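You operate a simulated robot arm through the tools that you are given. There is no shell and no other tool. Be economical: measure what you need, move in short steps, check, and stop when the job is done.

Carry out the task below with a simulated robot arm. There is one attempt and no reset: what you move stays moved.

## Task
Put the yellow-tipped white stake on the middle of the long grey bench. Put the black tray on the deck of the trolley with a yellow handle away on the top of the long blue cabinet. Take the white coupler from the deck of the trolley with a yellow handle and put it on the top of the cage. Put the blue coupler on the deck of the trolley with a yellow handle away on the top of the long blue cabinet. Fetch the tall white reducer with a black band over a blue band and stand it on top of the roll of red tape. Shut the blue lid. Take the white dish and put it in the purple crate. Fetch the wooden spacer from the top of the long blue cabinet and set it on the top of the grey ring bench. Put the short white pipe with a green band on the green tray. Take the roll of green tape on the bed of the former and put it away on the middle shelf of the blue rack. Take the yellow cap and put it on top of the roll of blue tape on the narrow table. The order is free. Set down upright: white coupler, blue coupler, tall white reducer with a black band over a blue b, short white pipe with a green band.

The check looks at the end state, three seconds after you hand in, the way a careful person would. Anything else that was tipped, shoved, dropped, spilled or broken makes it a failure. A push-on lid holds only when it is set on centred and level and pressed home; a screw cap is set on level and turned clockwise until tight.

## Robot
A 7-joint arm with a vacuum gripper on a trunk, on a base that drives. Base frame: it is fixed to the floor where the robot stands at the start and does not move with it; the origin is under the middle of the robot, x ahead of it, y to its left, z up; the surface under the hand at the start is at about z = 460. Readings come in mm, degrees, newtons and seconds.
Its first joint turns from -149.0 to 149.0 degrees. Places, roughly: black tray (10x10x2 cm) [700, 100, 500]; blue coupler (5x5x5 cm) [700, 500, 500]; blue lid [1700, 11800, 800]; green tray (9x11x2 cm) [1600, 8200, 800]; middle of the long grey bench (20x60 cm) [3060, 560, 800]; middle shelf of the blue rack [-700, 0, 900]; purple crate (42x24x13 cm) [2000, 8400, 800]; roll of blue tape (9x9x5 cm) [2600, 3800, 700]; roll of green tape (7x7x5 cm) [3000, 1200, 800]; roll of red tape (7x7x5 cm) [2000, 11500, 800]; short white pipe with a green band (4x4x18 cm) [1800, 5300, 900]; tall white reducer with a black ba (5x6x11 cm) [2100, 12000, 800]; top of the cage [-700, 1500, 900]; top of the grey ring bench [1900, 11600, 800]; top of the long blue cabinet [1900, 8600, 800]; white coupler (5x5x5 cm) [900, -200, 500]; white dish (9x9x3 cm) [1800, 11300, 800]; wooden spacer (30x4x4 cm) [2000, 8800, 800]; yellow cap (6x6x3 cm) [2900, 3700, 700]; yellow-tipped white stake (3x3x34 cm) [500, 0, 600]. Payload 1.06 kg.
Tool frame: the origin (TCP) lies in the middle of the cups' lips, and z points out of the cups. The gripper has 1 cup of 24 mm across, covering 24 by 24 mm (tool x, y); the bellows give 8 mm. With the vacuum on, a cup seals on a smooth face that it is pressed against (1 to 4 N); it does not hold porous or soft things. The pull reaches 23 N.
Orientation is told as [roll, pitch, yaw] about the base's x, y, z axes, in that order, counted from this pose: with the cups facing straight down, the tool's x points along the base's -x, its y along +y and its z along -z.

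## Interface
- The arm moves only by the tool move_arm. Its argument "targets" is a list of rows, each a list of 7 numbers: the shift along the tool's x, y, z in units of 200 mm (1.0 is 200 mm), then the turn, a rotation vector about the tool's x, y, z in units of 45 degrees (1.0 is 45 degrees), then the vacuum: 1 switches it on, 0 off. In form: [[dx, dy, dz, ax, ay, az, vacuum], ...]. A call has 1 to 8 rows; each row is the pose to reach, as a shift and turn from the pose commanded when the call began, along the tool's axes at that moment. A call with a number of a shift or a turn outside -1 to 1 is refused whole. Each row takes 0.2 s and may step no farther than 50 mm and 8.6 degrees from the row before; otherwise, or with a gripper value out of range, the whole call is refused. Where a pose cannot be reached the arm comes as near as it can. A force on the tool above 40 N (or 10 N above the force at the start of the call, whichever is more), or a blocked arm, ends the call early, and 0.2 s more pass. The pull builds up within a second once a cup has sealed. Time passes only in rows, and 0.2 s behind the last, so rows that repeat a pose give it time. It gives the time, the measured TCP pose, the force on the tool (base axes) and the pull of the vacuum at its end, in the units of the frame above (readings bear some noise), with the torque about the TCP (base axes, N m) and any sound that the robot's microphone picked up, and new pictures: "show" is both (left out), scene, wrist or none.
- Cameras (640 x 400 px; columns grow to the right, rows downward): "scene" is now at [1.6, 173.3, 1462.2]; the picture's right is [0.09, -1.00, 0.00], its down [-0.93, -0.08, -0.36] and it looks along [0.36, 0.03, -0.93] (base axes); focal length 214 px, centre (320, 200). "wrist" rides on the gripper at [78, 19, -96] in the tool frame; the picture's right is [-0.24, 0.97, 0.00], its down [-0.71, -0.17, -0.69] and it looks along [-0.67, -0.16, 0.73] (tool axes); focal length 243 px, centre (320, 200).
- lift_body(by): slides the trunk up (or, below 0, down) by that many mm; the arm and the scene camera ride with it, the base frame stays. It gives what a move gives, with no picture.
- roll_base(legs): drives the robot by 1 to 6 legs, each [ahead, turn to the left] in mm and degrees, along the robot's own axes; the way and the turn of a leg run together, so that a leg with both is an arc; at most 1500 mm and 180 degrees a leg. The arm and the cameras ride along, it lands a little off, and it stops where it bumps. It gives what a move gives, and a new picture of the scene camera.
- head_to(pan, tilt): turns the head with the scene camera to pan (to the left, within 155 degrees either way) and tilt (down, from -29 to 69), counted from straight ahead of the robot. It gives what a move gives, and a new picture of the scene camera.
- pixel_to_xyz(camera, pixels): there is no depth. For up to 12 entries [column, row, z] of the newest picture of that camera ("zoom" is the newest enlarged one), the place [x, y] in the base frame at which the ray of that pixel passes the height z, good to about 2 mm, but the place of the scene camera against the robot may be out by one fixed shift of up to 12 mm in any direction. It takes no simulated time.
- enlarge(camera, box): a new picture of the part [left, top, right, bottom] of that camera's present view, enlarged. It takes no simulated time.
- hand_in(): hands the job in; it is judged then, once.

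Go step by step. Measure first, check grasps and placings, and put right what went wrong. The budget is 357 turns and 360 pictures, counting those below and the enlarged ones. Unless the task says otherwise, let go and move clear before handing in, and close with one line.

The tools are called after "Emit:" as a command line: name --pt "numbers of a row" for each row, then --argument value for the rest, lists and objects as JSON in quotes. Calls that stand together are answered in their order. move_arm: Moves the arm, as the interface text tells. Its arguments: {"type":"object","properties":{"targets":{"type":"array"},"show":{"type":"string","enum":["both","scene","wrist","none"]}},"required":["targets"]} The other tools are called the same way: lift_body (by) slides the trunk up or down; roll_base (legs) drives the base; head_to (pan, tilt) turns the head that bears the scene camera; pixel_to_xyz (camera, pixels) gives the place at which the rays of pixels pass given heights; enlarge (camera, box) takes an enlarged picture of a part of a camera's view; hand_in () hands the job in.

At the start:

```text
time_s: 0.0
position: [620.5, 276.1, 1163.8]
tool_rot: [0.2, -0.2, 0.0]
force: [-0.3, -0.2, 0.0]
torque: [-0.01, 0.02, 0.01]
pull: 0.1
trunk travel left (down, up): [-550.0, 160.0]
robot x, y, heading: [-0.2, -0.5, 0.0]
head pan, tilt: [5.1, 68.8]
```

scene: 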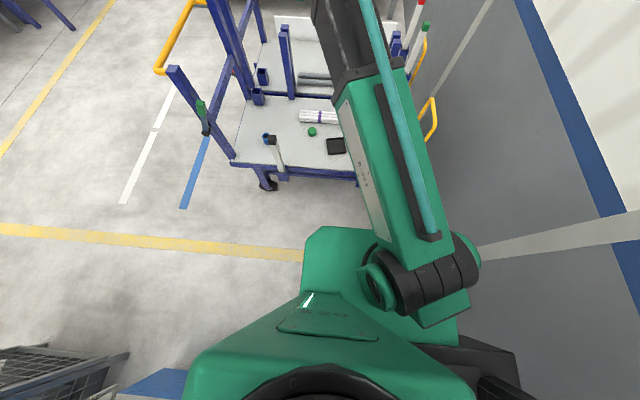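
wrist: 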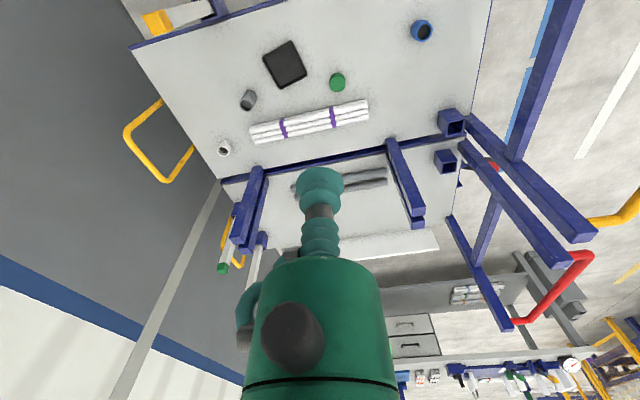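

The pictures show the trolley ahead with the tray (wrist 285,63), blue coupler (420,30) and white coupler (223,150). I'll look around first to map the room.

Emit:
head_to --pan -30 --tilt 25

Emit:
head_to --pan 60 --tilt 20

Emit:
head_to --pan 150 --tilt 30

Emit:
head_to --pan 20 --tilt 45

```text
time_s: 1.1
position: [620.1, 276.1, 1162.8]
tool_rot: [0.2, -0.2, 0.0]
force: [-0.6, 0.0, 0.6]
torque: [-0.01, -0.01, -0.03]
pull: 0.0
trunk travel left (down, up): [-550.0, 160.0]
robot x, y, heading: [-1.3, 0.5, 0.0]
head pan, tilt: [-30.0, 25.0]
```

scene: 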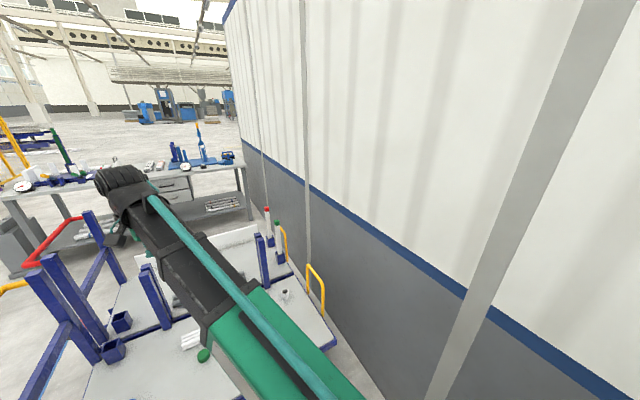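

```text
time_s: 2.8
position: [619.8, 275.8, 1163.0]
tool_rot: [0.1, -0.2, -0.1]
force: [0.1, 0.1, 0.2]
torque: [-0.05, 0.02, 0.02]
pull: 0.1
trunk travel left (down, up): [-550.0, 160.0]
robot x, y, heading: [0.8, 1.4, 0.1]
head pan, tilt: [60.0, 20.0]
```

scene: 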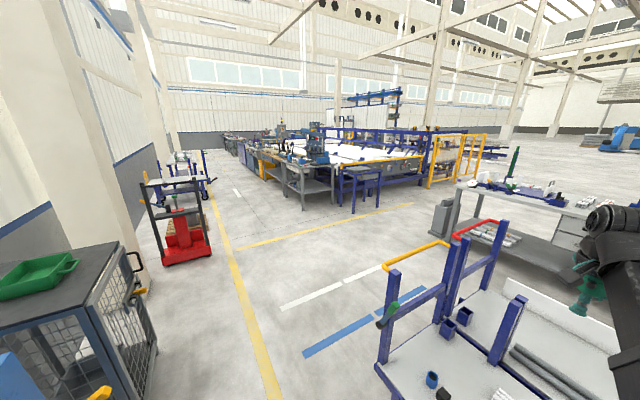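

```text
time_s: 4.4
position: [619.5, 276.2, 1163.4]
tool_rot: [0.1, -0.2, 0.0]
force: [0.1, 0.0, -0.1]
torque: [0.0, -0.01, 0.03]
pull: 0.0
trunk travel left (down, up): [-550.0, 160.0]
robot x, y, heading: [0.1, 2.1, 0.0]
head pan, tilt: [150.0, 30.0]
```

scene: 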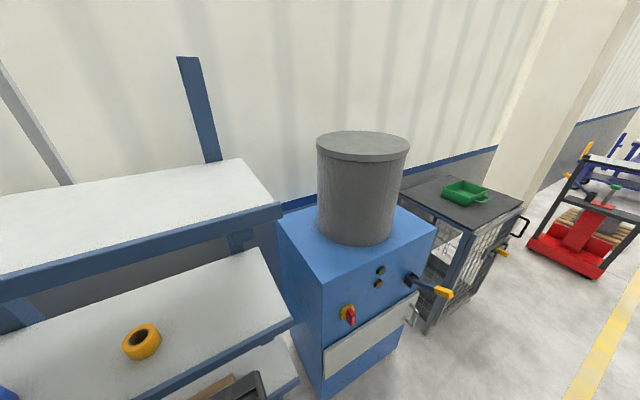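

```text
time_s: 6.5
position: [620.6, 276.1, 1161.9]
tool_rot: [0.1, -0.2, 0.0]
force: [0.3, 0.4, -0.2]
torque: [-0.02, 0.01, 0.0]
pull: 0.0
trunk travel left (down, up): [-550.0, 160.0]
robot x, y, heading: [1.3, 0.7, -0.0]
head pan, tilt: [20.0, 45.0]
```

scene: 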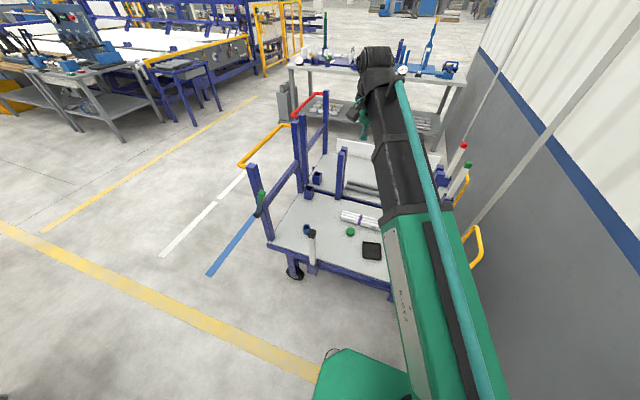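

Mapped the room roughly. Next I look closely at the trolley for the stakes.

Emit:
enlarge --camera "scene" --box '[230, 120, 490, 300]'

Emit:
enlarge --camera "wrist" --box '[100, 0, 500, 250]'

```text
2.22 times, centred on (360, 210) of scene
```

zoom: 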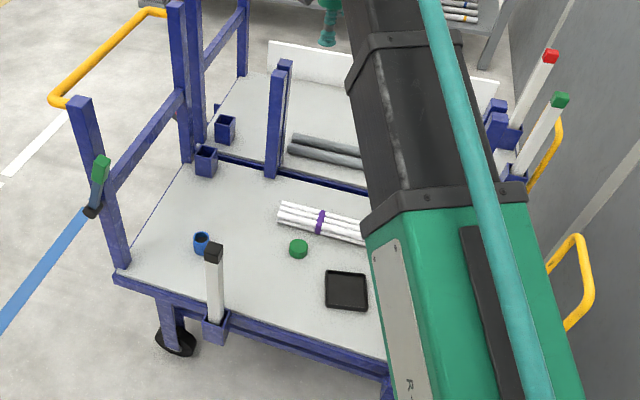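

```text
1.60 times, centred on (300, 125) of wrist
```

zoom: 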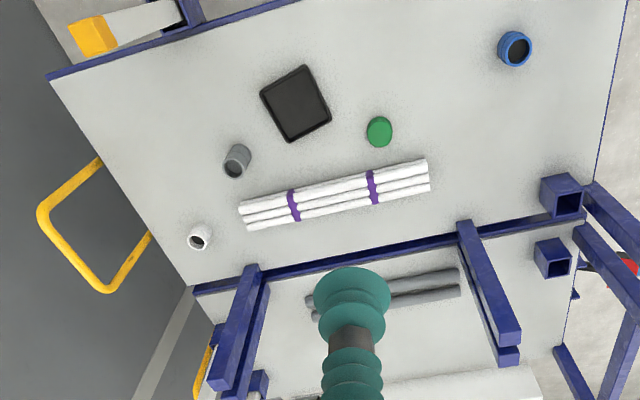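

The stake with the yellow tip (wrist 165,22) stands in a near-edge pocket; the couplers look like open tubes. I measure the items.

Emit:
pixel_to_xyz --camera "wrist" --pixels '[[224, 149, 460], [224, 149, 510], [420, 30, 460], [420, 30, 510], [285, 63, 470], [155, 22, 770], [337, 82, 470], [247, 100, 500], [220, 180, 460], [478, 0, 460], [130, 45, 460]]'

Emit:
enlarge --camera "wrist" --box '[184, 125, 264, 175]'

Emit:
enlarge --camera "wrist" --box '[380, 5, 460, 55]'

```text
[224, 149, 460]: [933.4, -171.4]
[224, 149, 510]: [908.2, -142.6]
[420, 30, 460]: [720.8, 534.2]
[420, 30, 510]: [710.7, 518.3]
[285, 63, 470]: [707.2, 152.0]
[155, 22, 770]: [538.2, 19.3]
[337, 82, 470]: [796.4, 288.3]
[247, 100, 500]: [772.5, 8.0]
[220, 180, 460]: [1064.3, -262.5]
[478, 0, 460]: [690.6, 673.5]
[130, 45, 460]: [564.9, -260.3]
```

```text
8.00 times, centred on (224, 150) of wrist
```

zoom: 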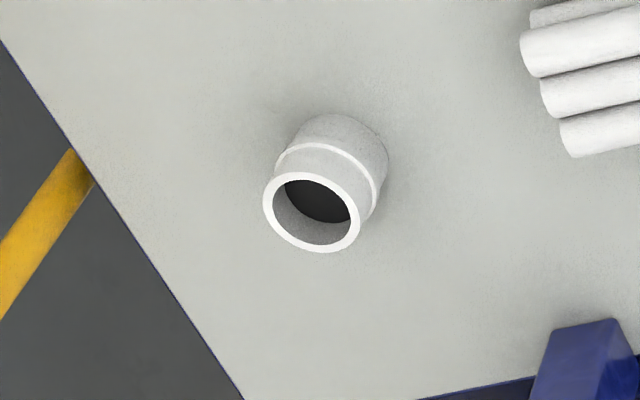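

```text
8.00 times, centred on (420, 30) of wrist
```

zoom: 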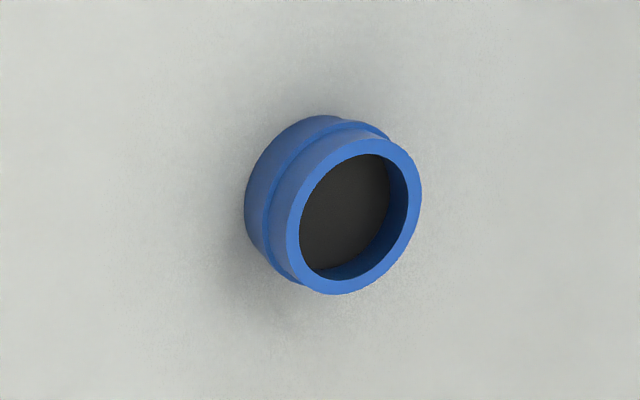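

Both couplers are stepped tubes with a dark inner floor that the cup could enter (bore ~34 mm). I move over the white coupler around (908,-142).

Emit:
move_arm --pt "-0.14 -0.2 0 0 0 0 0" --pt "-0.28 -0.4 0 0 0 0 0" --pt "-0.42 -0.6 0 0 0 0 0" --pt "-0.56 -0.8 0 0 0 0 0" --pt "-0.7 -1 0 0 0 0 0" --show "none"

Emit:
move_arm --pt "-0.1 -0.2 0 0 0 0 0" --pt "-0.2 -0.4 0 0 0 0 0" --pt "-0.3 -0.6 0 0 0 0 0" --pt "-0.4 -0.8 0 0 0 0 0" --pt "-0.5 -1 0 0 0 0 0" --show "none"

Emit:
lift_body --by -300

Emit:
move_arm --pt "0 0 0.05 0 0 0 0"

```text
time_s: 7.7
position: [761.9, 74.9, 1161.6]
tool_rot: [0.2, -0.1, 0.0]
force: [0.7, -0.2, 0.1]
torque: [0.0, -0.01, 0.02]
pull: 0.0
trunk travel left (down, up): [-550.0, 160.0]
robot x, y, heading: [3.4, 1.5, 0.0]
head pan, tilt: [20.0, 45.0]
```

```text
time_s: 8.9
position: [861.0, -124.5, 1162.3]
tool_rot: [0.1, -0.3, 0.0]
force: [0.7, 0.7, 0.4]
torque: [0.01, 0.01, -0.02]
pull: 0.1
trunk travel left (down, up): [-550.0, 160.0]
robot x, y, heading: [0.9, 1.0, 0.0]
head pan, tilt: [20.0, 45.0]
```

```text
time_s: 11.9
position: [860.7, -124.8, 863.0]
tool_rot: [0.0, -0.2, 0.0]
force: [-0.2, 0.1, 0.3]
torque: [0.0, 0.01, -0.01]
pull: 0.1
trunk travel left (down, up): [-250.0, 460.0]
robot x, y, heading: [2.4, -0.7, 0.2]
head pan, tilt: [20.0, 45.0]
```

```text
time_s: 12.3
position: [859.8, -124.6, 853.2]
tool_rot: [0.1, -0.3, -0.1]
force: [-0.1, -0.2, 0.5]
torque: [0.01, 0.01, -0.01]
pull: 0.1
trunk travel left (down, up): [-250.0, 460.0]
robot x, y, heading: [5.0, 1.3, 0.2]
head pan, tilt: [20.0, 45.0]
```

scene: 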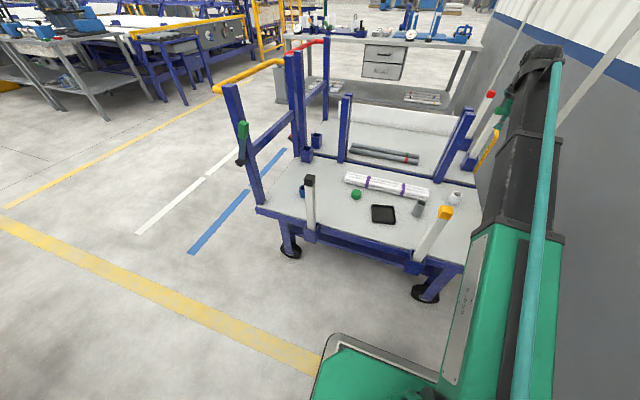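
wrist: 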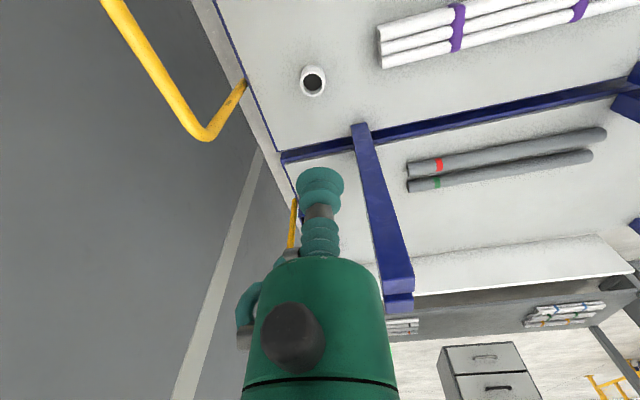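

The coupler's rim is at wrist (313,83). I measure it and the nearby post.

Emit:
enlarge --camera "wrist" --box '[273, 55, 353, 105]'

Emit:
pixel_to_xyz --camera "wrist" --pixels '[[313, 84, 510], [313, 84, 490], [360, 128, 700], [360, 128, 500], [400, 275, 770], [311, 74, 460], [220, 10, 460], [278, 150, 460]]'

```text
8.00 times, centred on (313, 80) of wrist
```

zoom: 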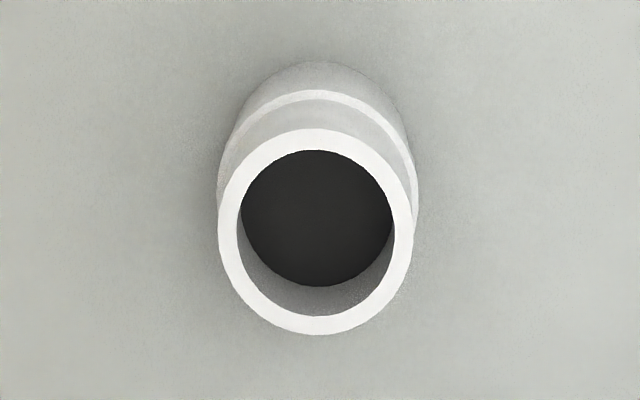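

```text
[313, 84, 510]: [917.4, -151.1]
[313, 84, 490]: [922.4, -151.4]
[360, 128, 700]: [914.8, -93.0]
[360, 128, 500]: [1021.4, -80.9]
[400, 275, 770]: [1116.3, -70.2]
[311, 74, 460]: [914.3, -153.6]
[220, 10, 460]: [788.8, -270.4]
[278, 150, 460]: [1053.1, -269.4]
```

Rim centre ≈(917,-151) at z 510, inner floor ~22 mm deeper. I centre over it and lower the trunk.

Emit:
move_arm --pt "-0.15 -0.065 0 0 0 0 0" --pt "-0.285 -0.132 0 0 0 0 0" --show "none"

Emit:
lift_body --by -240

Emit:
move_arm --pt "0 0 0.2 0 0 0 0" --pt "0 0 0.3 0 0 0 0" --show "wrist"

```text
time_s: 12.9
position: [917.8, -151.2, 852.2]
tool_rot: [0.2, -0.2, 0.0]
force: [-0.4, 0.2, 0.5]
torque: [0.0, -0.04, 0.0]
pull: 0.0
trunk travel left (down, up): [-250.0, 460.0]
robot x, y, heading: [-2.6, 1.5, -0.1]
head pan, tilt: [20.0, 45.0]
```

```text
time_s: 15.4
position: [918.0, -152.6, 612.3]
tool_rot: [0.1, -0.3, 0.0]
force: [-0.1, 0.1, 0.2]
torque: [-0.06, 0.02, 0.03]
pull: 0.0
trunk travel left (down, up): [-10.0, 700.0]
robot x, y, heading: [2.8, -0.3, 0.0]
head pan, tilt: [20.0, 45.0]
```

```text
time_s: 16.0
position: [916.9, -151.3, 553.4]
tool_rot: [0.1, -0.1, 0.1]
force: [0.8, -0.7, -0.2]
torque: [-0.02, 0.02, 0.01]
pull: 0.1
trunk travel left (down, up): [-10.0, 700.0]
robot x, y, heading: [-5.9, 5.2, 0.0]
head pan, tilt: [20.0, 45.0]
```

wrist: 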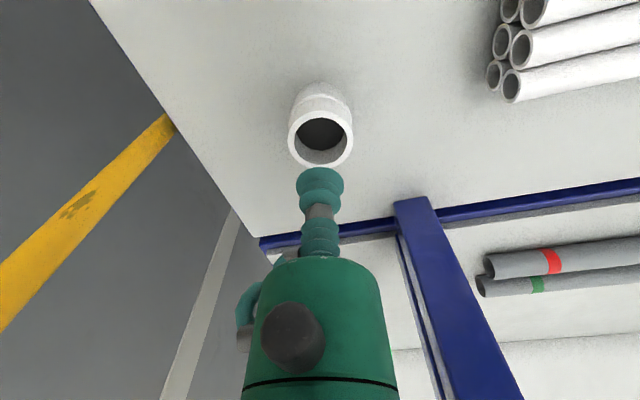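

Coupler rim centre near wrist (320,141); I check its coordinates at this range.

Emit:
pixel_to_xyz --camera "wrist" --pixels '[[320, 141, 510], [320, 139, 505], [289, 141, 510], [353, 141, 510], [320, 168, 510], [320, 114, 510], [322, 95, 460], [322, 82, 460]]'

Emit:
enlarge --camera "wrist" --box '[272, 75, 368, 200]'

```text
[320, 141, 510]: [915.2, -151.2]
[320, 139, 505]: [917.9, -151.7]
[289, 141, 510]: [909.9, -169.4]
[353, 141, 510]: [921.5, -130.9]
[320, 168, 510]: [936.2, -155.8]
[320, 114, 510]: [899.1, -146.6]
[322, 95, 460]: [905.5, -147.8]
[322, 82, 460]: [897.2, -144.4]
```

```text
3.20 times, centred on (320, 138) of wrist
```

zoom: 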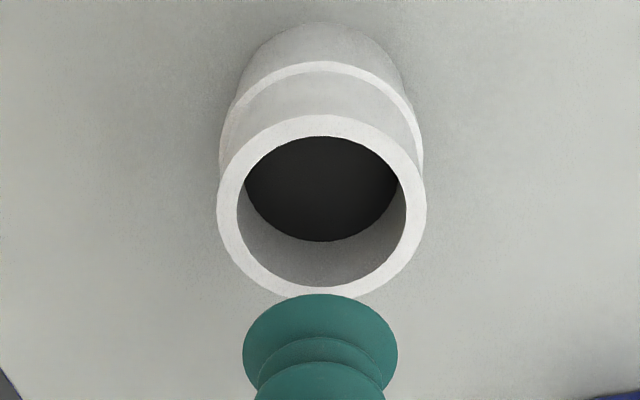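

The cup is centred over the bore (917,-151.5). I descend into it with vacuum on.

Emit:
move_arm --pt "0 0 0.2 0 0 0 1" --pt "0 0 0.28 0 0 0 1" --pt "0 0 0.3 0 0 0 1" --pt "0 0 0.32 0 0 0 1" --pt "0 0 0.33 0 0 0 1" --show "wrist"

```text
time_s: 16.8
position: [918.5, -151.9, 500.4]
tool_rot: [0.0, -0.6, 0.1]
force: [-1.9, 1.2, 25.8]
torque: [0.02, 0.03, -0.03]
pull: 22.9
trunk travel left (down, up): [-10.0, 700.0]
robot x, y, heading: [1.4, -0.7, 0.1]
head pan, tilt: [20.0, 45.0]
stopped in row 4: the force on the tool passed its limit at 44 N (the readings are from after the stop); the commanded pose is now the measured one
```

wrist: 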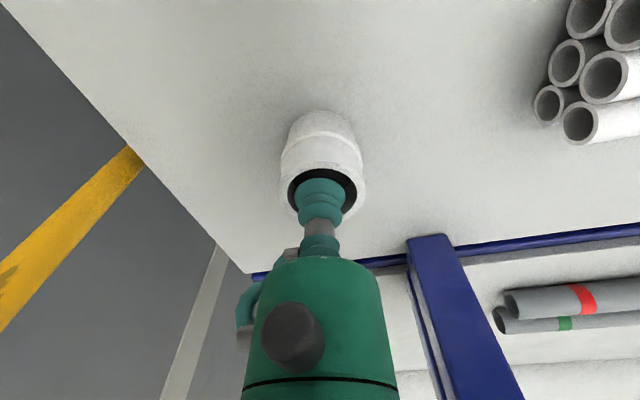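

Sealed in the bore (pull 22.9 N). I lift straight up and check.

Emit:
move_arm --pt "0 0 -0.02 0 0 0 1" --pt "0 0 -0.05 0 0 0 1" --pt "0 0 -0.2 0 0 0 1" --pt "0 0 -0.4 0 0 0 1" --pt "0 0 -0.6 0 0 0 1" --pt "0 0 -0.8 0 0 0 1" --show "wrist"

```text
time_s: 18.2
position: [918.1, -151.8, 656.3]
tool_rot: [0.1, -0.3, 0.0]
force: [0.1, 0.4, -0.1]
torque: [0.02, 0.04, 0.04]
pull: 22.5
trunk travel left (down, up): [-10.0, 700.0]
robot x, y, heading: [1.9, -2.8, 0.2]
head pan, tilt: [20.0, 45.0]
```

wrist: 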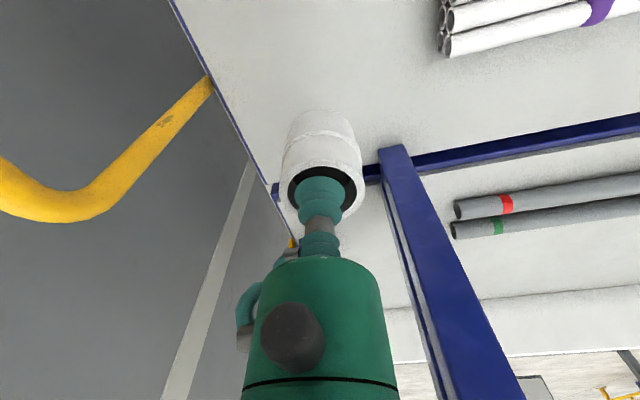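

Held securely. I raise the trunk, retract the arm, and check the base clearance before turning.

Emit:
lift_body --by 600

Emit:
move_arm --pt "0.2 0.1 0 0 0 0 1" --pt "0.4 0.2 0 0 0 0 1" --pt "0.6 0.3 0 0 0 0 1" --pt "0.8 0.4 0 0 0 0 1" --pt "1 0.5 0 0 0 0 1" --show "none"

Emit:
move_arm --pt "0.2 0.1 0 0 0 0 1" --pt "0.4 0.2 0 0 0 0 1" --pt "0.6 0.3 0 0 0 0 1" --show "none"

Emit:
head_to --pan 60 --tilt 69

Emit:
head_to --pan 155 --tilt 60

```text
refused: 600 is not a number from -400 to 400
```

```text
time_s: 19.2
position: [781.4, -82.0, 653.6]
tool_rot: [-0.1, -0.9, 0.3]
force: [6.7, -0.7, -11.8]
torque: [-0.26, -0.14, -0.17]
pull: 23.1
trunk travel left (down, up): [-10.0, 700.0]
robot x, y, heading: [2.2, -1.9, 0.2]
head pan, tilt: [20.0, 45.0]
stopped in row 4: the force on the tool passed its limit at 57 N (the readings are from after the stop); the commanded pose is now the measured one
```

```text
time_s: 19.5
position: [766.6, -76.0, 654.6]
tool_rot: [-0.3, -1.5, 0.4]
force: [6.6, -0.4, -13.0]
torque: [-0.26, -0.19, -0.13]
pull: 22.9
trunk travel left (down, up): [-10.0, 700.0]
robot x, y, heading: [1.1, 1.3, 0.1]
head pan, tilt: [20.0, 45.0]
stopped in row 1: the force on the tool passed its limit at 57 N (the readings are from after the stop); the commanded pose is now the measured one
```

```text
time_s: 20.6
position: [766.3, -75.6, 654.4]
tool_rot: [-0.3, -1.4, 0.6]
force: [11.6, -1.6, -25.2]
torque: [-0.64, -0.63, -0.29]
pull: 22.5
trunk travel left (down, up): [-10.0, 700.0]
robot x, y, heading: [-1.8, -2.7, 0.2]
head pan, tilt: [60.0, 68.8]
```

scene: 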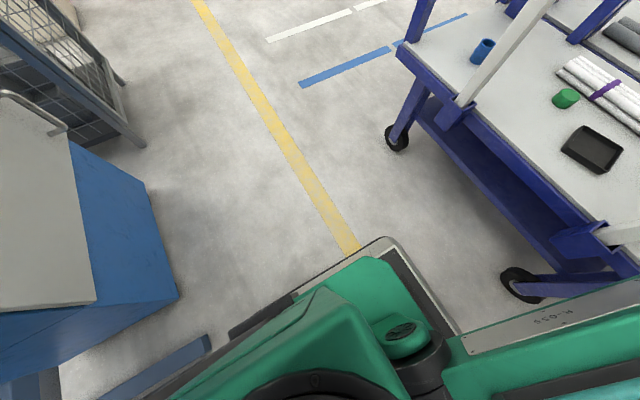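

```text
time_s: 22.3
position: [766.4, -75.8, 654.5]
tool_rot: [-0.4, -1.4, 0.5]
force: [13.4, -1.9, -29.0]
torque: [-0.67, -0.87, -0.31]
pull: 22.4
trunk travel left (down, up): [-10.0, 700.0]
robot x, y, heading: [1.3, 1.8, 0.0]
head pan, tilt: [154.7, 60.0]
```

scene: 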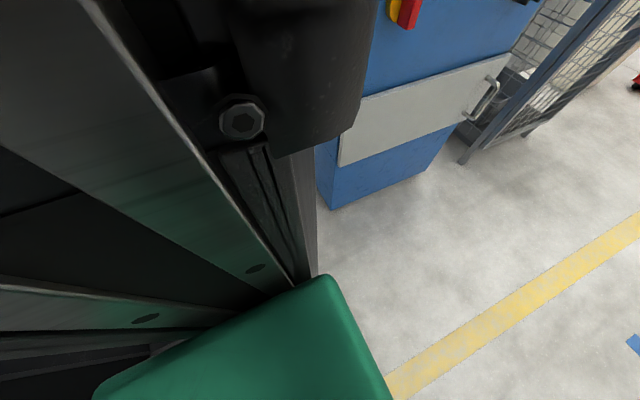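

The lift was refused and the arm then met something (force rising to −29 N). I look before moving again.

Emit:
head_to --pan 0 --tilt 60

Emit:
enlarge --camera "wrist" --box '[0, 0, 640, 400]'

```text
time_s: 24.7
position: [766.1, -75.7, 654.7]
tool_rot: [-0.4, -1.4, 0.5]
force: [13.2, -0.2, -29.7]
torque: [-0.64, -0.87, -0.25]
pull: 22.9
trunk travel left (down, up): [-10.0, 700.0]
robot x, y, heading: [-1.8, 2.0, -0.3]
head pan, tilt: [0.0, 60.0]
```

scene: 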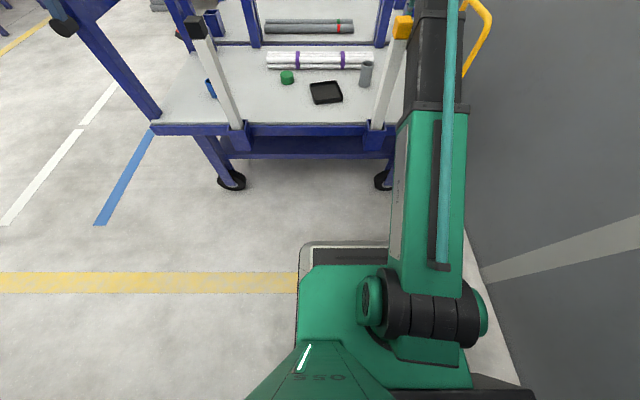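

```text
1.00 times, centred on (320, 200) of wrist (not enlarged: the box is as wide or as high as the picture)
```

zoom: 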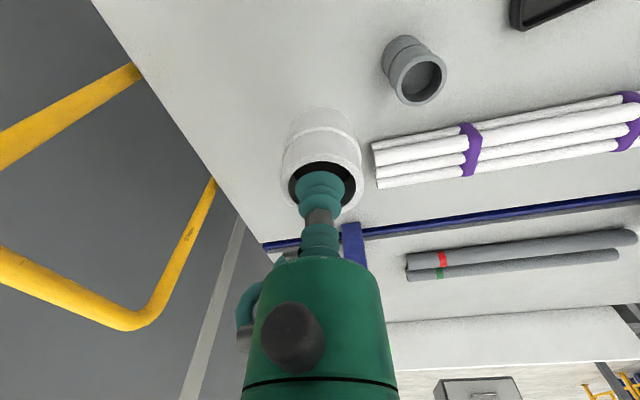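

Nothing touches the coupler itself; I back off outward the way the arm came, then raise the trunk in allowed steps.

Emit:
move_arm --pt "-0.15 -0.08 0 0 0 0 1" --pt "-0.35 -0.18 0 0 0 0 1" --pt "-0.5 -0.25 0 0 0 0 1" --show "scene"

```text
time_s: 25.5
position: [866.1, -125.0, 658.1]
tool_rot: [-0.4, -1.3, 0.5]
force: [-0.3, 0.0, -0.6]
torque: [-0.01, -0.03, -0.03]
pull: 23.1
trunk travel left (down, up): [-10.0, 700.0]
robot x, y, heading: [-1.3, -1.6, -0.0]
head pan, tilt: [0.0, 60.0]
```

scene: 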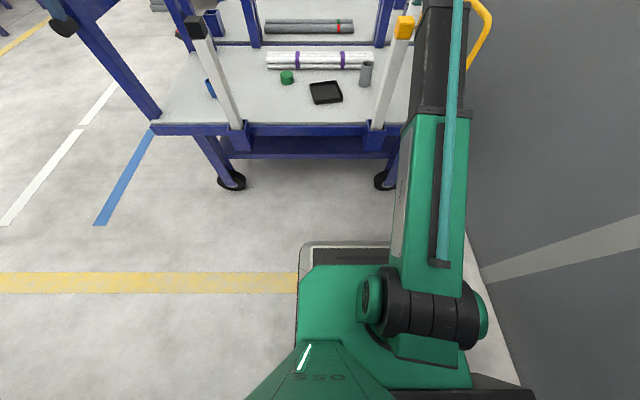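

Force is gone; the stake tip shifted by ~2 px, so the arm was rubbing it. Raising the trunk now.

Emit:
lift_body --by 400

Emit:
lift_body --by 200

Emit:
move_arm --pt "0.1 0.1 0 0 0.02 0 1" --pt "0.2 0.2 0 0 0.03 0 1" --show "both"

```text
time_s: 29.3
position: [864.9, -125.2, 1057.4]
tool_rot: [-0.3, -1.4, 0.5]
force: [0.1, 0.6, 0.5]
torque: [-0.01, -0.05, 0.02]
pull: 22.6
trunk travel left (down, up): [-410.0, 300.0]
robot x, y, heading: [1.3, -1.5, -0.2]
head pan, tilt: [0.0, 60.0]
```

```text
time_s: 31.5
position: [865.9, -125.9, 1257.1]
tool_rot: [-0.4, -1.4, 0.5]
force: [0.5, 0.2, 0.0]
torque: [-0.03, -0.01, 0.0]
pull: 22.5
trunk travel left (down, up): [-610.0, 100.0]
robot x, y, heading: [0.3, 2.4, 0.1]
head pan, tilt: [0.0, 60.0]
```

```text
time_s: 32.1
position: [825.3, -84.4, 1256.3]
tool_rot: [-0.4, 0.0, 0.5]
force: [0.3, 0.0, -1.0]
torque: [0.02, 0.01, 0.0]
pull: 23.0
trunk travel left (down, up): [-610.0, 100.0]
robot x, y, heading: [1.8, -0.2, 0.1]
head pan, tilt: [0.0, 60.0]
```

scene: 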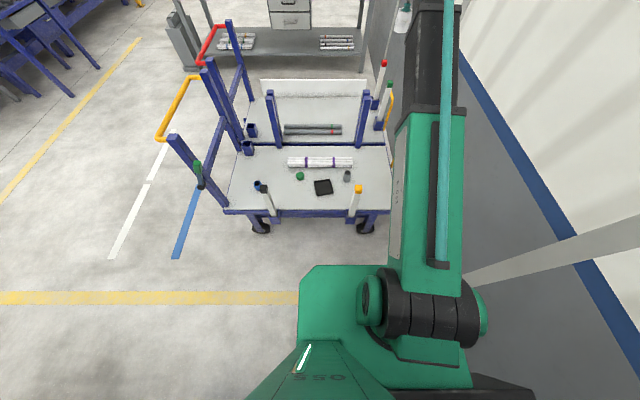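
wrist: 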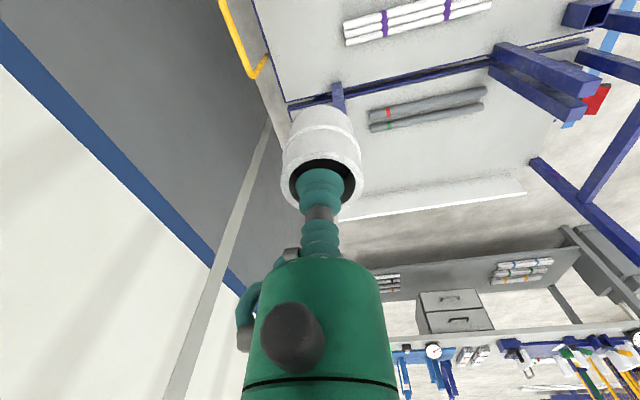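

Coupler held. I look back-left to gauge the space for turning the base.

Emit:
pixel_to_xyz --camera "scene" --pixels '[[310, 265, 300], [310, 265, 0], [225, 212, 430], [390, 212, 430], [168, 137, 1000]]'

Emit:
head_to --pan 120 --tilt 50

```text
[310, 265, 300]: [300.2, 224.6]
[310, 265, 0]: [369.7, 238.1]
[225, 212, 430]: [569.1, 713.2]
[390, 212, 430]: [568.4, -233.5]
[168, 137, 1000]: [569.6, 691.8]
```

```text
time_s: 34.1
position: [826.4, -85.6, 1255.8]
tool_rot: [-0.4, -0.1, 0.4]
force: [-1.1, -0.4, -0.4]
torque: [-0.03, 0.02, 0.01]
pull: 23.0
trunk travel left (down, up): [-610.0, 100.0]
robot x, y, heading: [1.0, 2.2, -0.0]
head pan, tilt: [120.0, 50.0]
```

scene: 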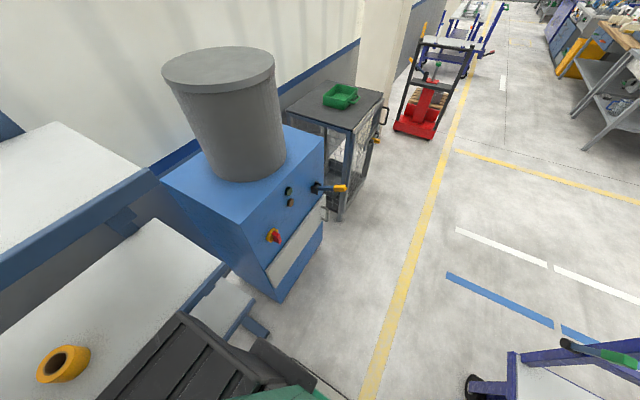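

I measure the machine corner, the rack shelf edge and the cage top.

Emit:
pixel_to_xyz --camera "scene" --pixels '[[277, 300, 0], [228, 268, 900], [345, 188, 800], [338, 220, 0], [383, 93, 900], [285, 97, 900], [325, 88, 900], [348, 131, 900], [342, 98, 930], [62, 365, 920], [150, 170, 1300]]'

Emit:
enlarge --camera "scene" --box '[260, 60, 420, 160]'

```text
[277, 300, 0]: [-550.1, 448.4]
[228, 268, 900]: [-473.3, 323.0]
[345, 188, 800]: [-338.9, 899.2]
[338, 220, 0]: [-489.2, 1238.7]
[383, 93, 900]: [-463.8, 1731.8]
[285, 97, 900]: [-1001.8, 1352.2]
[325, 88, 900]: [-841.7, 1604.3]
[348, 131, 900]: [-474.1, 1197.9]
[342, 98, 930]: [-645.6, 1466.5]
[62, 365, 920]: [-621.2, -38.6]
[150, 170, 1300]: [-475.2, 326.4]
```

```text
4.00 times, centred on (340, 110) of scene
```

zoom: 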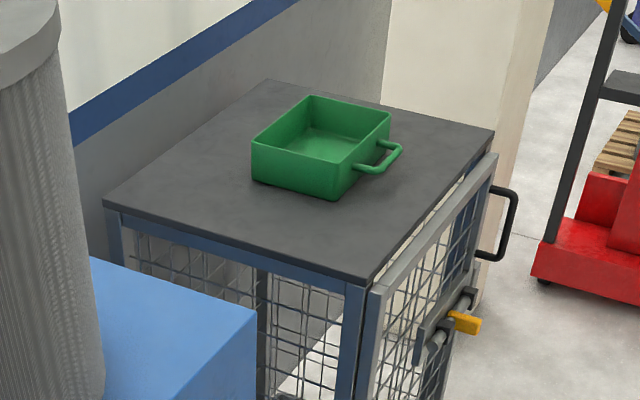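

Cage top spans x −1000…−465, y 1200…1730 with the green box in its middle. I turn left and drive to alongside the cage.

Emit:
roll_base --legs '[[40, 0], [0, 90], [1050, 0]]'

```text
time_s: 43.7
position: [175.3, 1873.4, 1256.6]
tool_rot: [-0.5, 0.0, 88.9]
force: [0.3, -0.2, 0.6]
torque: [0.0, -0.02, -0.03]
pull: 22.6
trunk travel left (down, up): [-610.0, 100.0]
robot x, y, heading: [66.3, 1047.4, 88.4]
head pan, tilt: [120.0, 50.0]
```

scene: 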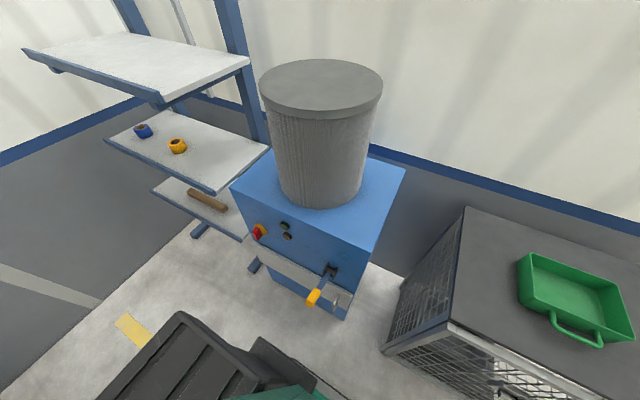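

The cage is to the left. I turn the base left 68° so the arm faces it, and aim the head ahead.

Emit:
roll_base --legs '[[0, 68]]'

Emit:
head_to --pan 10 --tilt 50

Emit:
enlarge --camera "wrist" --box '[0, 0, 640, 400]'

```text
time_s: 47.1
position: [-656.2, 1458.5, 1255.6]
tool_rot: [-0.3, 0.0, 156.9]
force: [-0.6, 0.3, -0.6]
torque: [0.0, 0.0, -0.02]
pull: 22.3
trunk travel left (down, up): [-610.0, 100.0]
robot x, y, heading: [65.1, 1049.7, 156.5]
head pan, tilt: [120.0, 50.0]
```

scene: 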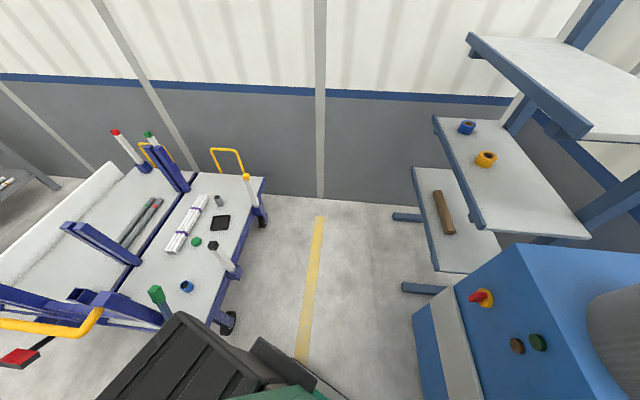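

```text
time_s: 49.0
position: [-658.0, 1458.0, 1256.6]
tool_rot: [-0.4, 0.0, 156.9]
force: [0.5, -0.4, -0.4]
torque: [0.0, 0.02, -0.03]
pull: 23.1
trunk travel left (down, up): [-610.0, 100.0]
robot x, y, heading: [65.5, 1053.6, 156.4]
head pan, tilt: [10.0, 50.0]
```

scene: 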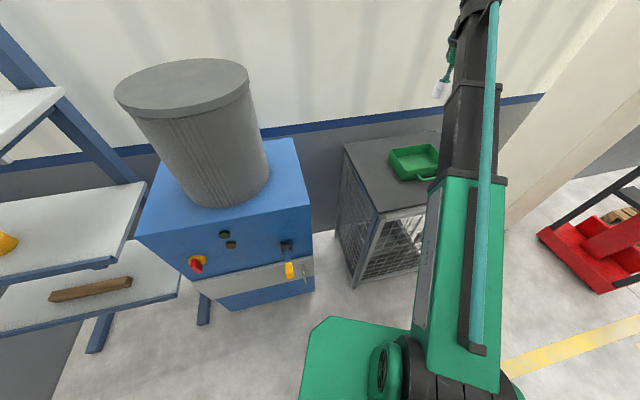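

```text
1.00 times, centred on (320, 200) of wrist (not enlarged: the box is as wide or as high as the picture)
```

zoom: 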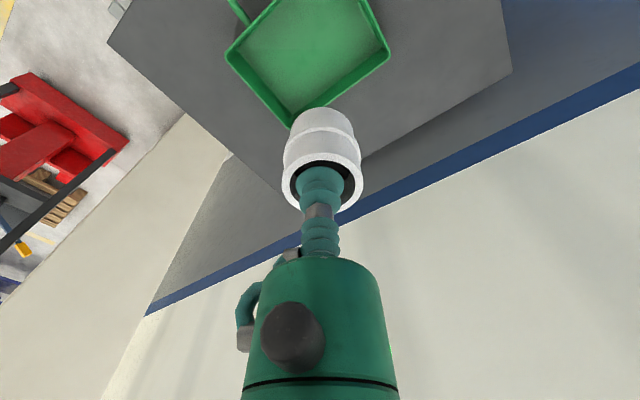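

I measure free spots on the cage top around the box with the wrist view.

Emit:
pixel_to_xyz --camera "wrist" --pixels '[[430, 60, 900], [512, 70, 900], [390, 55, 960], [287, 125, 960], [450, 20, 900], [108, 40, 900], [420, 90, 900], [230, 45, 960]]'

Emit:
pixel_to_xyz --camera "scene" --pixels '[[377, 211, 900], [343, 146, 900], [432, 206, 900], [397, 181, 900], [390, 150, 960], [375, 175, 900]]'

```text
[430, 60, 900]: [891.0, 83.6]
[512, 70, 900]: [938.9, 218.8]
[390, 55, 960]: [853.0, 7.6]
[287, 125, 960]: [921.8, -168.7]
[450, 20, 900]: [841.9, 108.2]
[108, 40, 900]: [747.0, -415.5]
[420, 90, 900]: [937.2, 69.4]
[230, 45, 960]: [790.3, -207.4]
```

```text
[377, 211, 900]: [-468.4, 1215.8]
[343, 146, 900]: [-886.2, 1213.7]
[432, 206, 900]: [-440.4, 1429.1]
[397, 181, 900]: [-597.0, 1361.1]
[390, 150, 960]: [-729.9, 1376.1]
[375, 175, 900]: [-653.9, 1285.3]
```

The wrist frame was stale; I use the zoom picture instead.

Emit:
pixel_to_xyz --camera "zoom" --pixels '[[430, 60, 900], [512, 70, 900], [390, 55, 960], [287, 125, 960], [450, 20, 900], [108, 40, 900], [420, 90, 900], [230, 45, 960], [285, 190, 900]]'

```text
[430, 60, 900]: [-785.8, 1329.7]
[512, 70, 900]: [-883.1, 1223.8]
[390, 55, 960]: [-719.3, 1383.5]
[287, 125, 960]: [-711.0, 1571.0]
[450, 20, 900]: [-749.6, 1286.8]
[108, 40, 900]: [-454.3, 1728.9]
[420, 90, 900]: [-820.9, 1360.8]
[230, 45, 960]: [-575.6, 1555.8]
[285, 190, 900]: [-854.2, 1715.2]
```

Cage top free area: (-620,1285) is clear of the box. I move above it and lower the trunk.

Emit:
move_arm --pt "0.127 0.18 0 0 0 0 1" --pt "0.255 0.36 0 0 0 0 1" --pt "0.38 0.54 0 0 0 0 1" --pt "0.51 0.723 0 0 0 0 1" --show "none"

Emit:
lift_body --by -240

Emit:
move_arm --pt "0 0 0.05 0 0 0 1" --show "both"

```text
time_s: 49.5
position: [-648.5, 1414.4, 1255.8]
tool_rot: [-0.5, -0.4, 157.1]
force: [-4.9, -1.0, -5.7]
torque: [0.45, -0.27, -0.41]
pull: 22.6
trunk travel left (down, up): [-610.0, 100.0]
robot x, y, heading: [65.6, 1047.9, 156.6]
head pan, tilt: [10.0, 50.0]
stopped in row 2: the force on the tool passed its limit at 47 N (the readings are from after the stop); the commanded pose is now the measured one
```

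```text
time_s: 52.0
position: [-648.3, 1412.7, 1016.1]
tool_rot: [-0.5, -0.4, 157.1]
force: [-3.1, 2.3, -9.5]
torque: [0.31, 0.17, -0.08]
pull: 23.0
trunk travel left (down, up): [-370.0, 340.0]
robot x, y, heading: [64.2, 1048.2, 156.4]
head pan, tilt: [10.0, 50.0]
```

```text
time_s: 52.4
position: [-647.2, 1412.8, 1005.8]
tool_rot: [-0.5, -0.4, 157.1]
force: [-0.2, -1.2, -0.1]
torque: [0.03, 0.02, -0.03]
pull: 22.8
trunk travel left (down, up): [-370.0, 340.0]
robot x, y, heading: [66.8, 1052.7, 156.6]
head pan, tilt: [10.0, 50.0]
```

scene: 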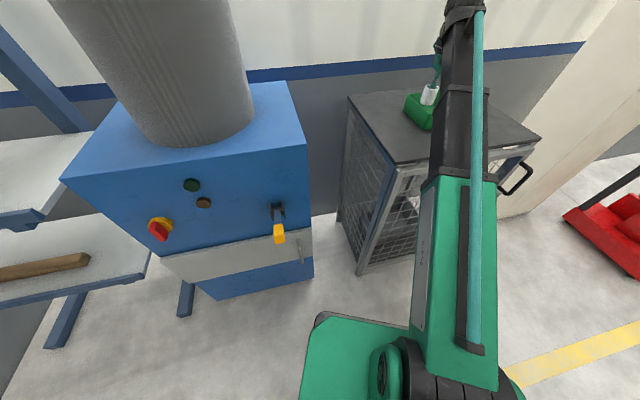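
wrist: 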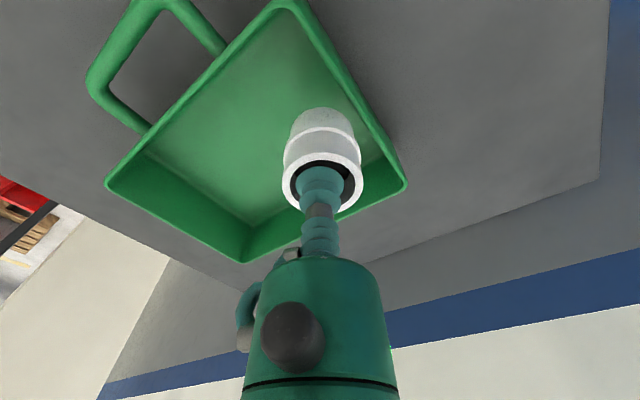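

The stop came from the arm being too high relative to the trunk (z − trunk > ~640). I raise the trunk while lowering the arm to gain freedom and clearance above the green box.

Emit:
lift_body --by 160

Emit:
move_arm --pt "0 0 0.2 0 0 0 1" --pt "0 0 0.4 0 0 0 1" --pt "0 0 0.5 0 0 0 1" --show "none"

Emit:
move_arm --pt "0.14 0.18 0 0 0 0 1" --pt "0.28 0.36 0 0 0 0 1" --pt "0.38 0.53 0 0 0 0 1" --show "wrist"

```text
time_s: 54.2
position: [-648.4, 1410.9, 1165.9]
tool_rot: [-0.5, -0.4, 157.1]
force: [0.4, 0.4, -0.4]
torque: [0.0, -0.01, -0.01]
pull: 22.7
trunk travel left (down, up): [-530.0, 180.0]
robot x, y, heading: [63.3, 1048.0, 156.3]
head pan, tilt: [10.0, 50.0]
```

```text
time_s: 55.0
position: [-648.0, 1413.7, 1064.3]
tool_rot: [-0.4, -0.4, 157.0]
force: [-0.5, 0.0, -0.7]
torque: [0.01, -0.01, -0.02]
pull: 23.3
trunk travel left (down, up): [-530.0, 180.0]
robot x, y, heading: [62.1, 1050.0, 156.4]
head pan, tilt: [10.0, 50.0]
```

```text
time_s: 55.8
position: [-619.8, 1286.2, 1064.2]
tool_rot: [-0.6, -0.4, 157.0]
force: [0.0, 0.5, 0.3]
torque: [-0.03, 0.01, 0.0]
pull: 22.8
trunk travel left (down, up): [-530.0, 180.0]
robot x, y, heading: [65.0, 1053.7, 156.5]
head pan, tilt: [10.0, 50.0]
```

wrist: 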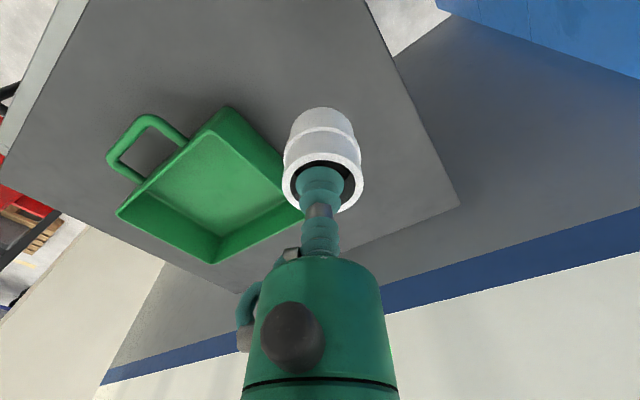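

Clear of the box. I lower toward the cage top and feel for contact.

Emit:
lift_body --by -90

Emit:
move_arm --pt "0 0 0.07 0 0 0 1" --pt "0 0 0.1 0 0 0 1" --pt "0 0 0.12 0 0 0 1" --pt "0 0 0.14 0 0 0 1" --pt "0 0 0.15 0 0 0 1" --show "wrist"

```text
time_s: 57.0
position: [-619.2, 1286.3, 973.6]
tool_rot: [-0.5, -0.4, 157.1]
force: [0.0, 0.0, -1.0]
torque: [-0.02, -0.03, -0.05]
pull: 22.8
trunk travel left (down, up): [-440.0, 270.0]
robot x, y, heading: [65.0, 1050.0, 156.1]
head pan, tilt: [10.0, 50.0]
```

```text
time_s: 58.2
position: [-620.0, 1286.6, 945.2]
tool_rot: [-0.6, -0.4, 157.1]
force: [-0.7, 1.5, 6.6]
torque: [-0.02, 0.02, -0.02]
pull: 23.0
trunk travel left (down, up): [-440.0, 270.0]
robot x, y, heading: [64.6, 1050.4, 156.5]
head pan, tilt: [10.0, 50.0]
```

wrist: 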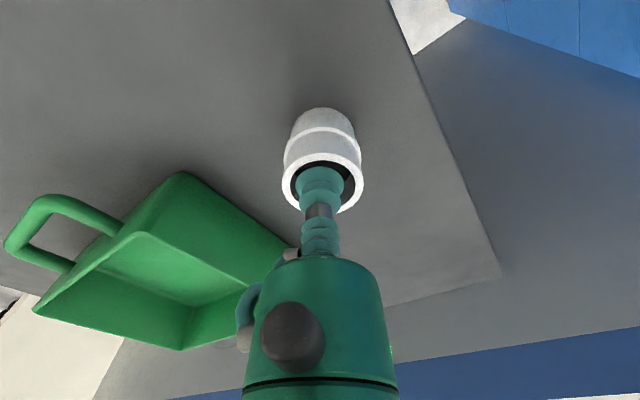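

Contact (6.6 N at z 945). I release, wait, and rise straight up.

Emit:
move_arm --pt "0 0 -0.01 0 0 0 0" --pt "0 0 -0.01 0 0 0 0" --pt "0 0 -0.015 0 0 0 0" --pt "0 0 -0.02 0 0 0 0" --pt "0 0 -0.05 0 0 0 0" --pt "0 0 -0.15 0 0 0 0" --pt "0 0 -0.3 0 0 0 0" --show "wrist"

```text
time_s: 59.8
position: [-618.3, 1286.2, 1003.5]
tool_rot: [-0.6, -0.3, 157.1]
force: [0.4, -0.9, -0.1]
torque: [-0.01, 0.01, -0.01]
pull: 0.2
trunk travel left (down, up): [-440.0, 270.0]
robot x, y, heading: [63.0, 1050.0, 156.6]
head pan, tilt: [10.0, 50.0]
```

wrist: 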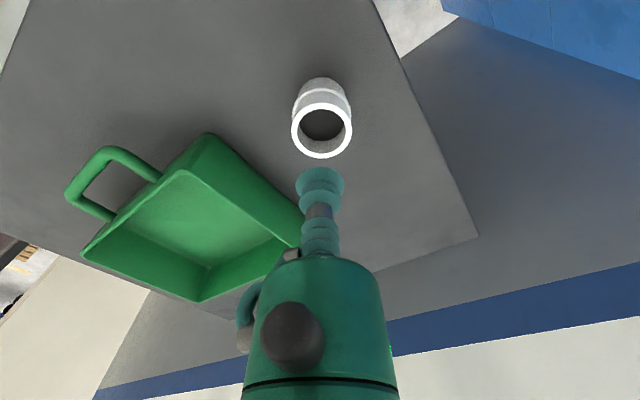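

White coupler stands upright on the cage. Next the stake: I'll grip it from its side with a horizontal tool from a spot left of it. I raise the trunk and drive back clockwise, away from the drum.

Emit:
lift_body --by 265

Emit:
roll_base --legs '[[0, -150], [0, -103.2], [554, 0]]'

```text
time_s: 62.5
position: [-619.3, 1285.7, 1267.8]
tool_rot: [-0.6, -0.6, 157.0]
force: [0.4, -0.1, -0.4]
torque: [0.0, 0.02, -0.01]
pull: 0.0
trunk travel left (down, up): [-705.0, 5.0]
robot x, y, heading: [65.2, 1049.3, 156.2]
head pan, tilt: [10.0, 50.0]
```

```text
time_s: 76.3
position: [-39.3, -228.2, 1269.3]
tool_rot: [-0.5, -0.3, -96.6]
force: [-0.3, -0.3, 0.5]
torque: [-0.02, -0.04, 0.0]
pull: 0.0
trunk travel left (down, up): [-705.0, 5.0]
robot x, y, heading: [-6.7, 496.8, -97.0]
head pan, tilt: [10.0, 50.0]
```

scene: 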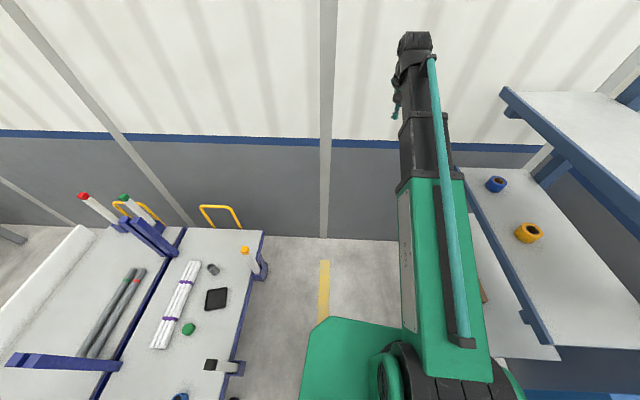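

Robot at (−7,497) heading −97°. I turn left 52° to face the stake.

Emit:
roll_base --legs '[[0, 52]]'

Emit:
head_to --pan 25 --tilt 60

```text
time_s: 79.0
position: [542.9, 24.1, 1270.6]
tool_rot: [-0.5, -0.3, -44.4]
force: [-0.8, -0.9, 0.1]
torque: [0.02, -0.01, 0.0]
pull: 0.0
trunk travel left (down, up): [-705.0, 5.0]
robot x, y, heading: [-5.6, 493.0, -44.8]
head pan, tilt: [10.0, 50.0]
```

scene: 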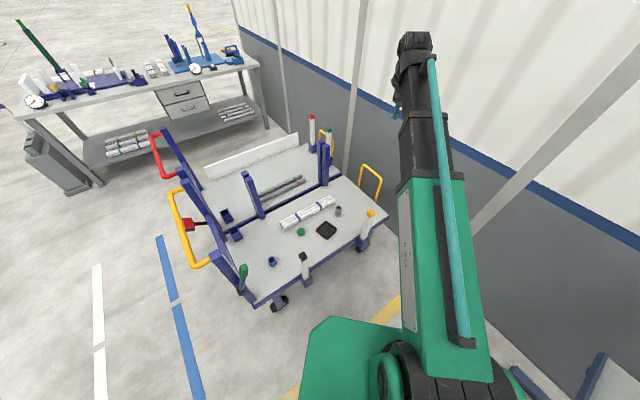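

```text
time_s: 79.8
position: [543.7, 23.7, 1268.5]
tool_rot: [-0.6, -0.3, -44.4]
force: [0.5, -0.8, 0.3]
torque: [-0.04, -0.01, 0.02]
pull: 0.1
trunk travel left (down, up): [-705.0, 5.0]
robot x, y, heading: [-5.5, 491.4, -45.0]
head pan, tilt: [25.0, 60.0]
```

scene: 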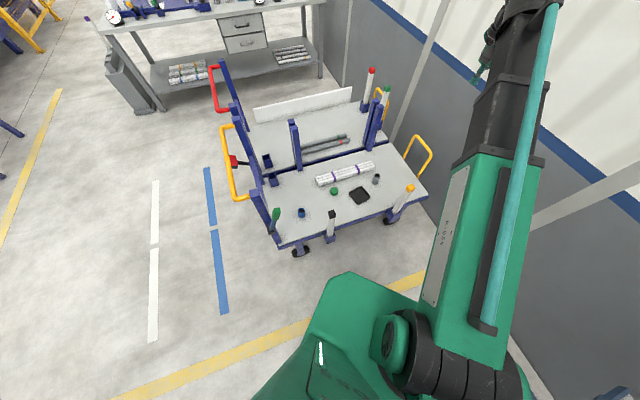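

I align the tool yaw to the trolley and look with the wrist camera.

Emit:
move_arm --pt "0 0 0 0 0 -0.17 0" --pt "0 0 0 0 0 -0.34 0" --pt "0 0 0 0 0 -0.51 0" --pt "0 0 0 0 0 -0.68 0" --pt "0 0 0 0 0 -0.85 0" --pt "0 0 0 0 0 -0.987 0" --show "none"

Emit:
move_arm --pt "0.2 0 0 0 0 0 0" --pt "0.4 0 0 0 0 0 0" --pt "0.6 0 0 0 0 0 0" --show "wrist"

```text
time_s: 81.2
position: [544.1, 23.4, 1268.3]
tool_rot: [-0.6, 0.1, 0.2]
force: [0.7, 0.2, 0.2]
torque: [0.01, 0.0, -0.03]
pull: 0.0
trunk travel left (down, up): [-705.0, 5.0]
robot x, y, heading: [-9.4, 491.3, -45.1]
head pan, tilt: [25.0, 60.0]
```

```text
time_s: 82.0
position: [422.3, 24.1, 1268.6]
tool_rot: [-0.7, 0.0, 0.1]
force: [0.6, -0.1, 1.1]
torque: [0.01, 0.0, 0.0]
pull: 0.0
trunk travel left (down, up): [-705.0, 5.0]
robot x, y, heading: [-5.9, 494.0, -45.2]
head pan, tilt: [25.0, 60.0]
```

wrist: 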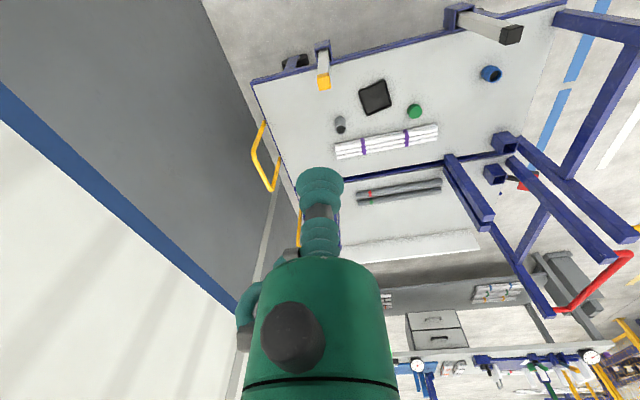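

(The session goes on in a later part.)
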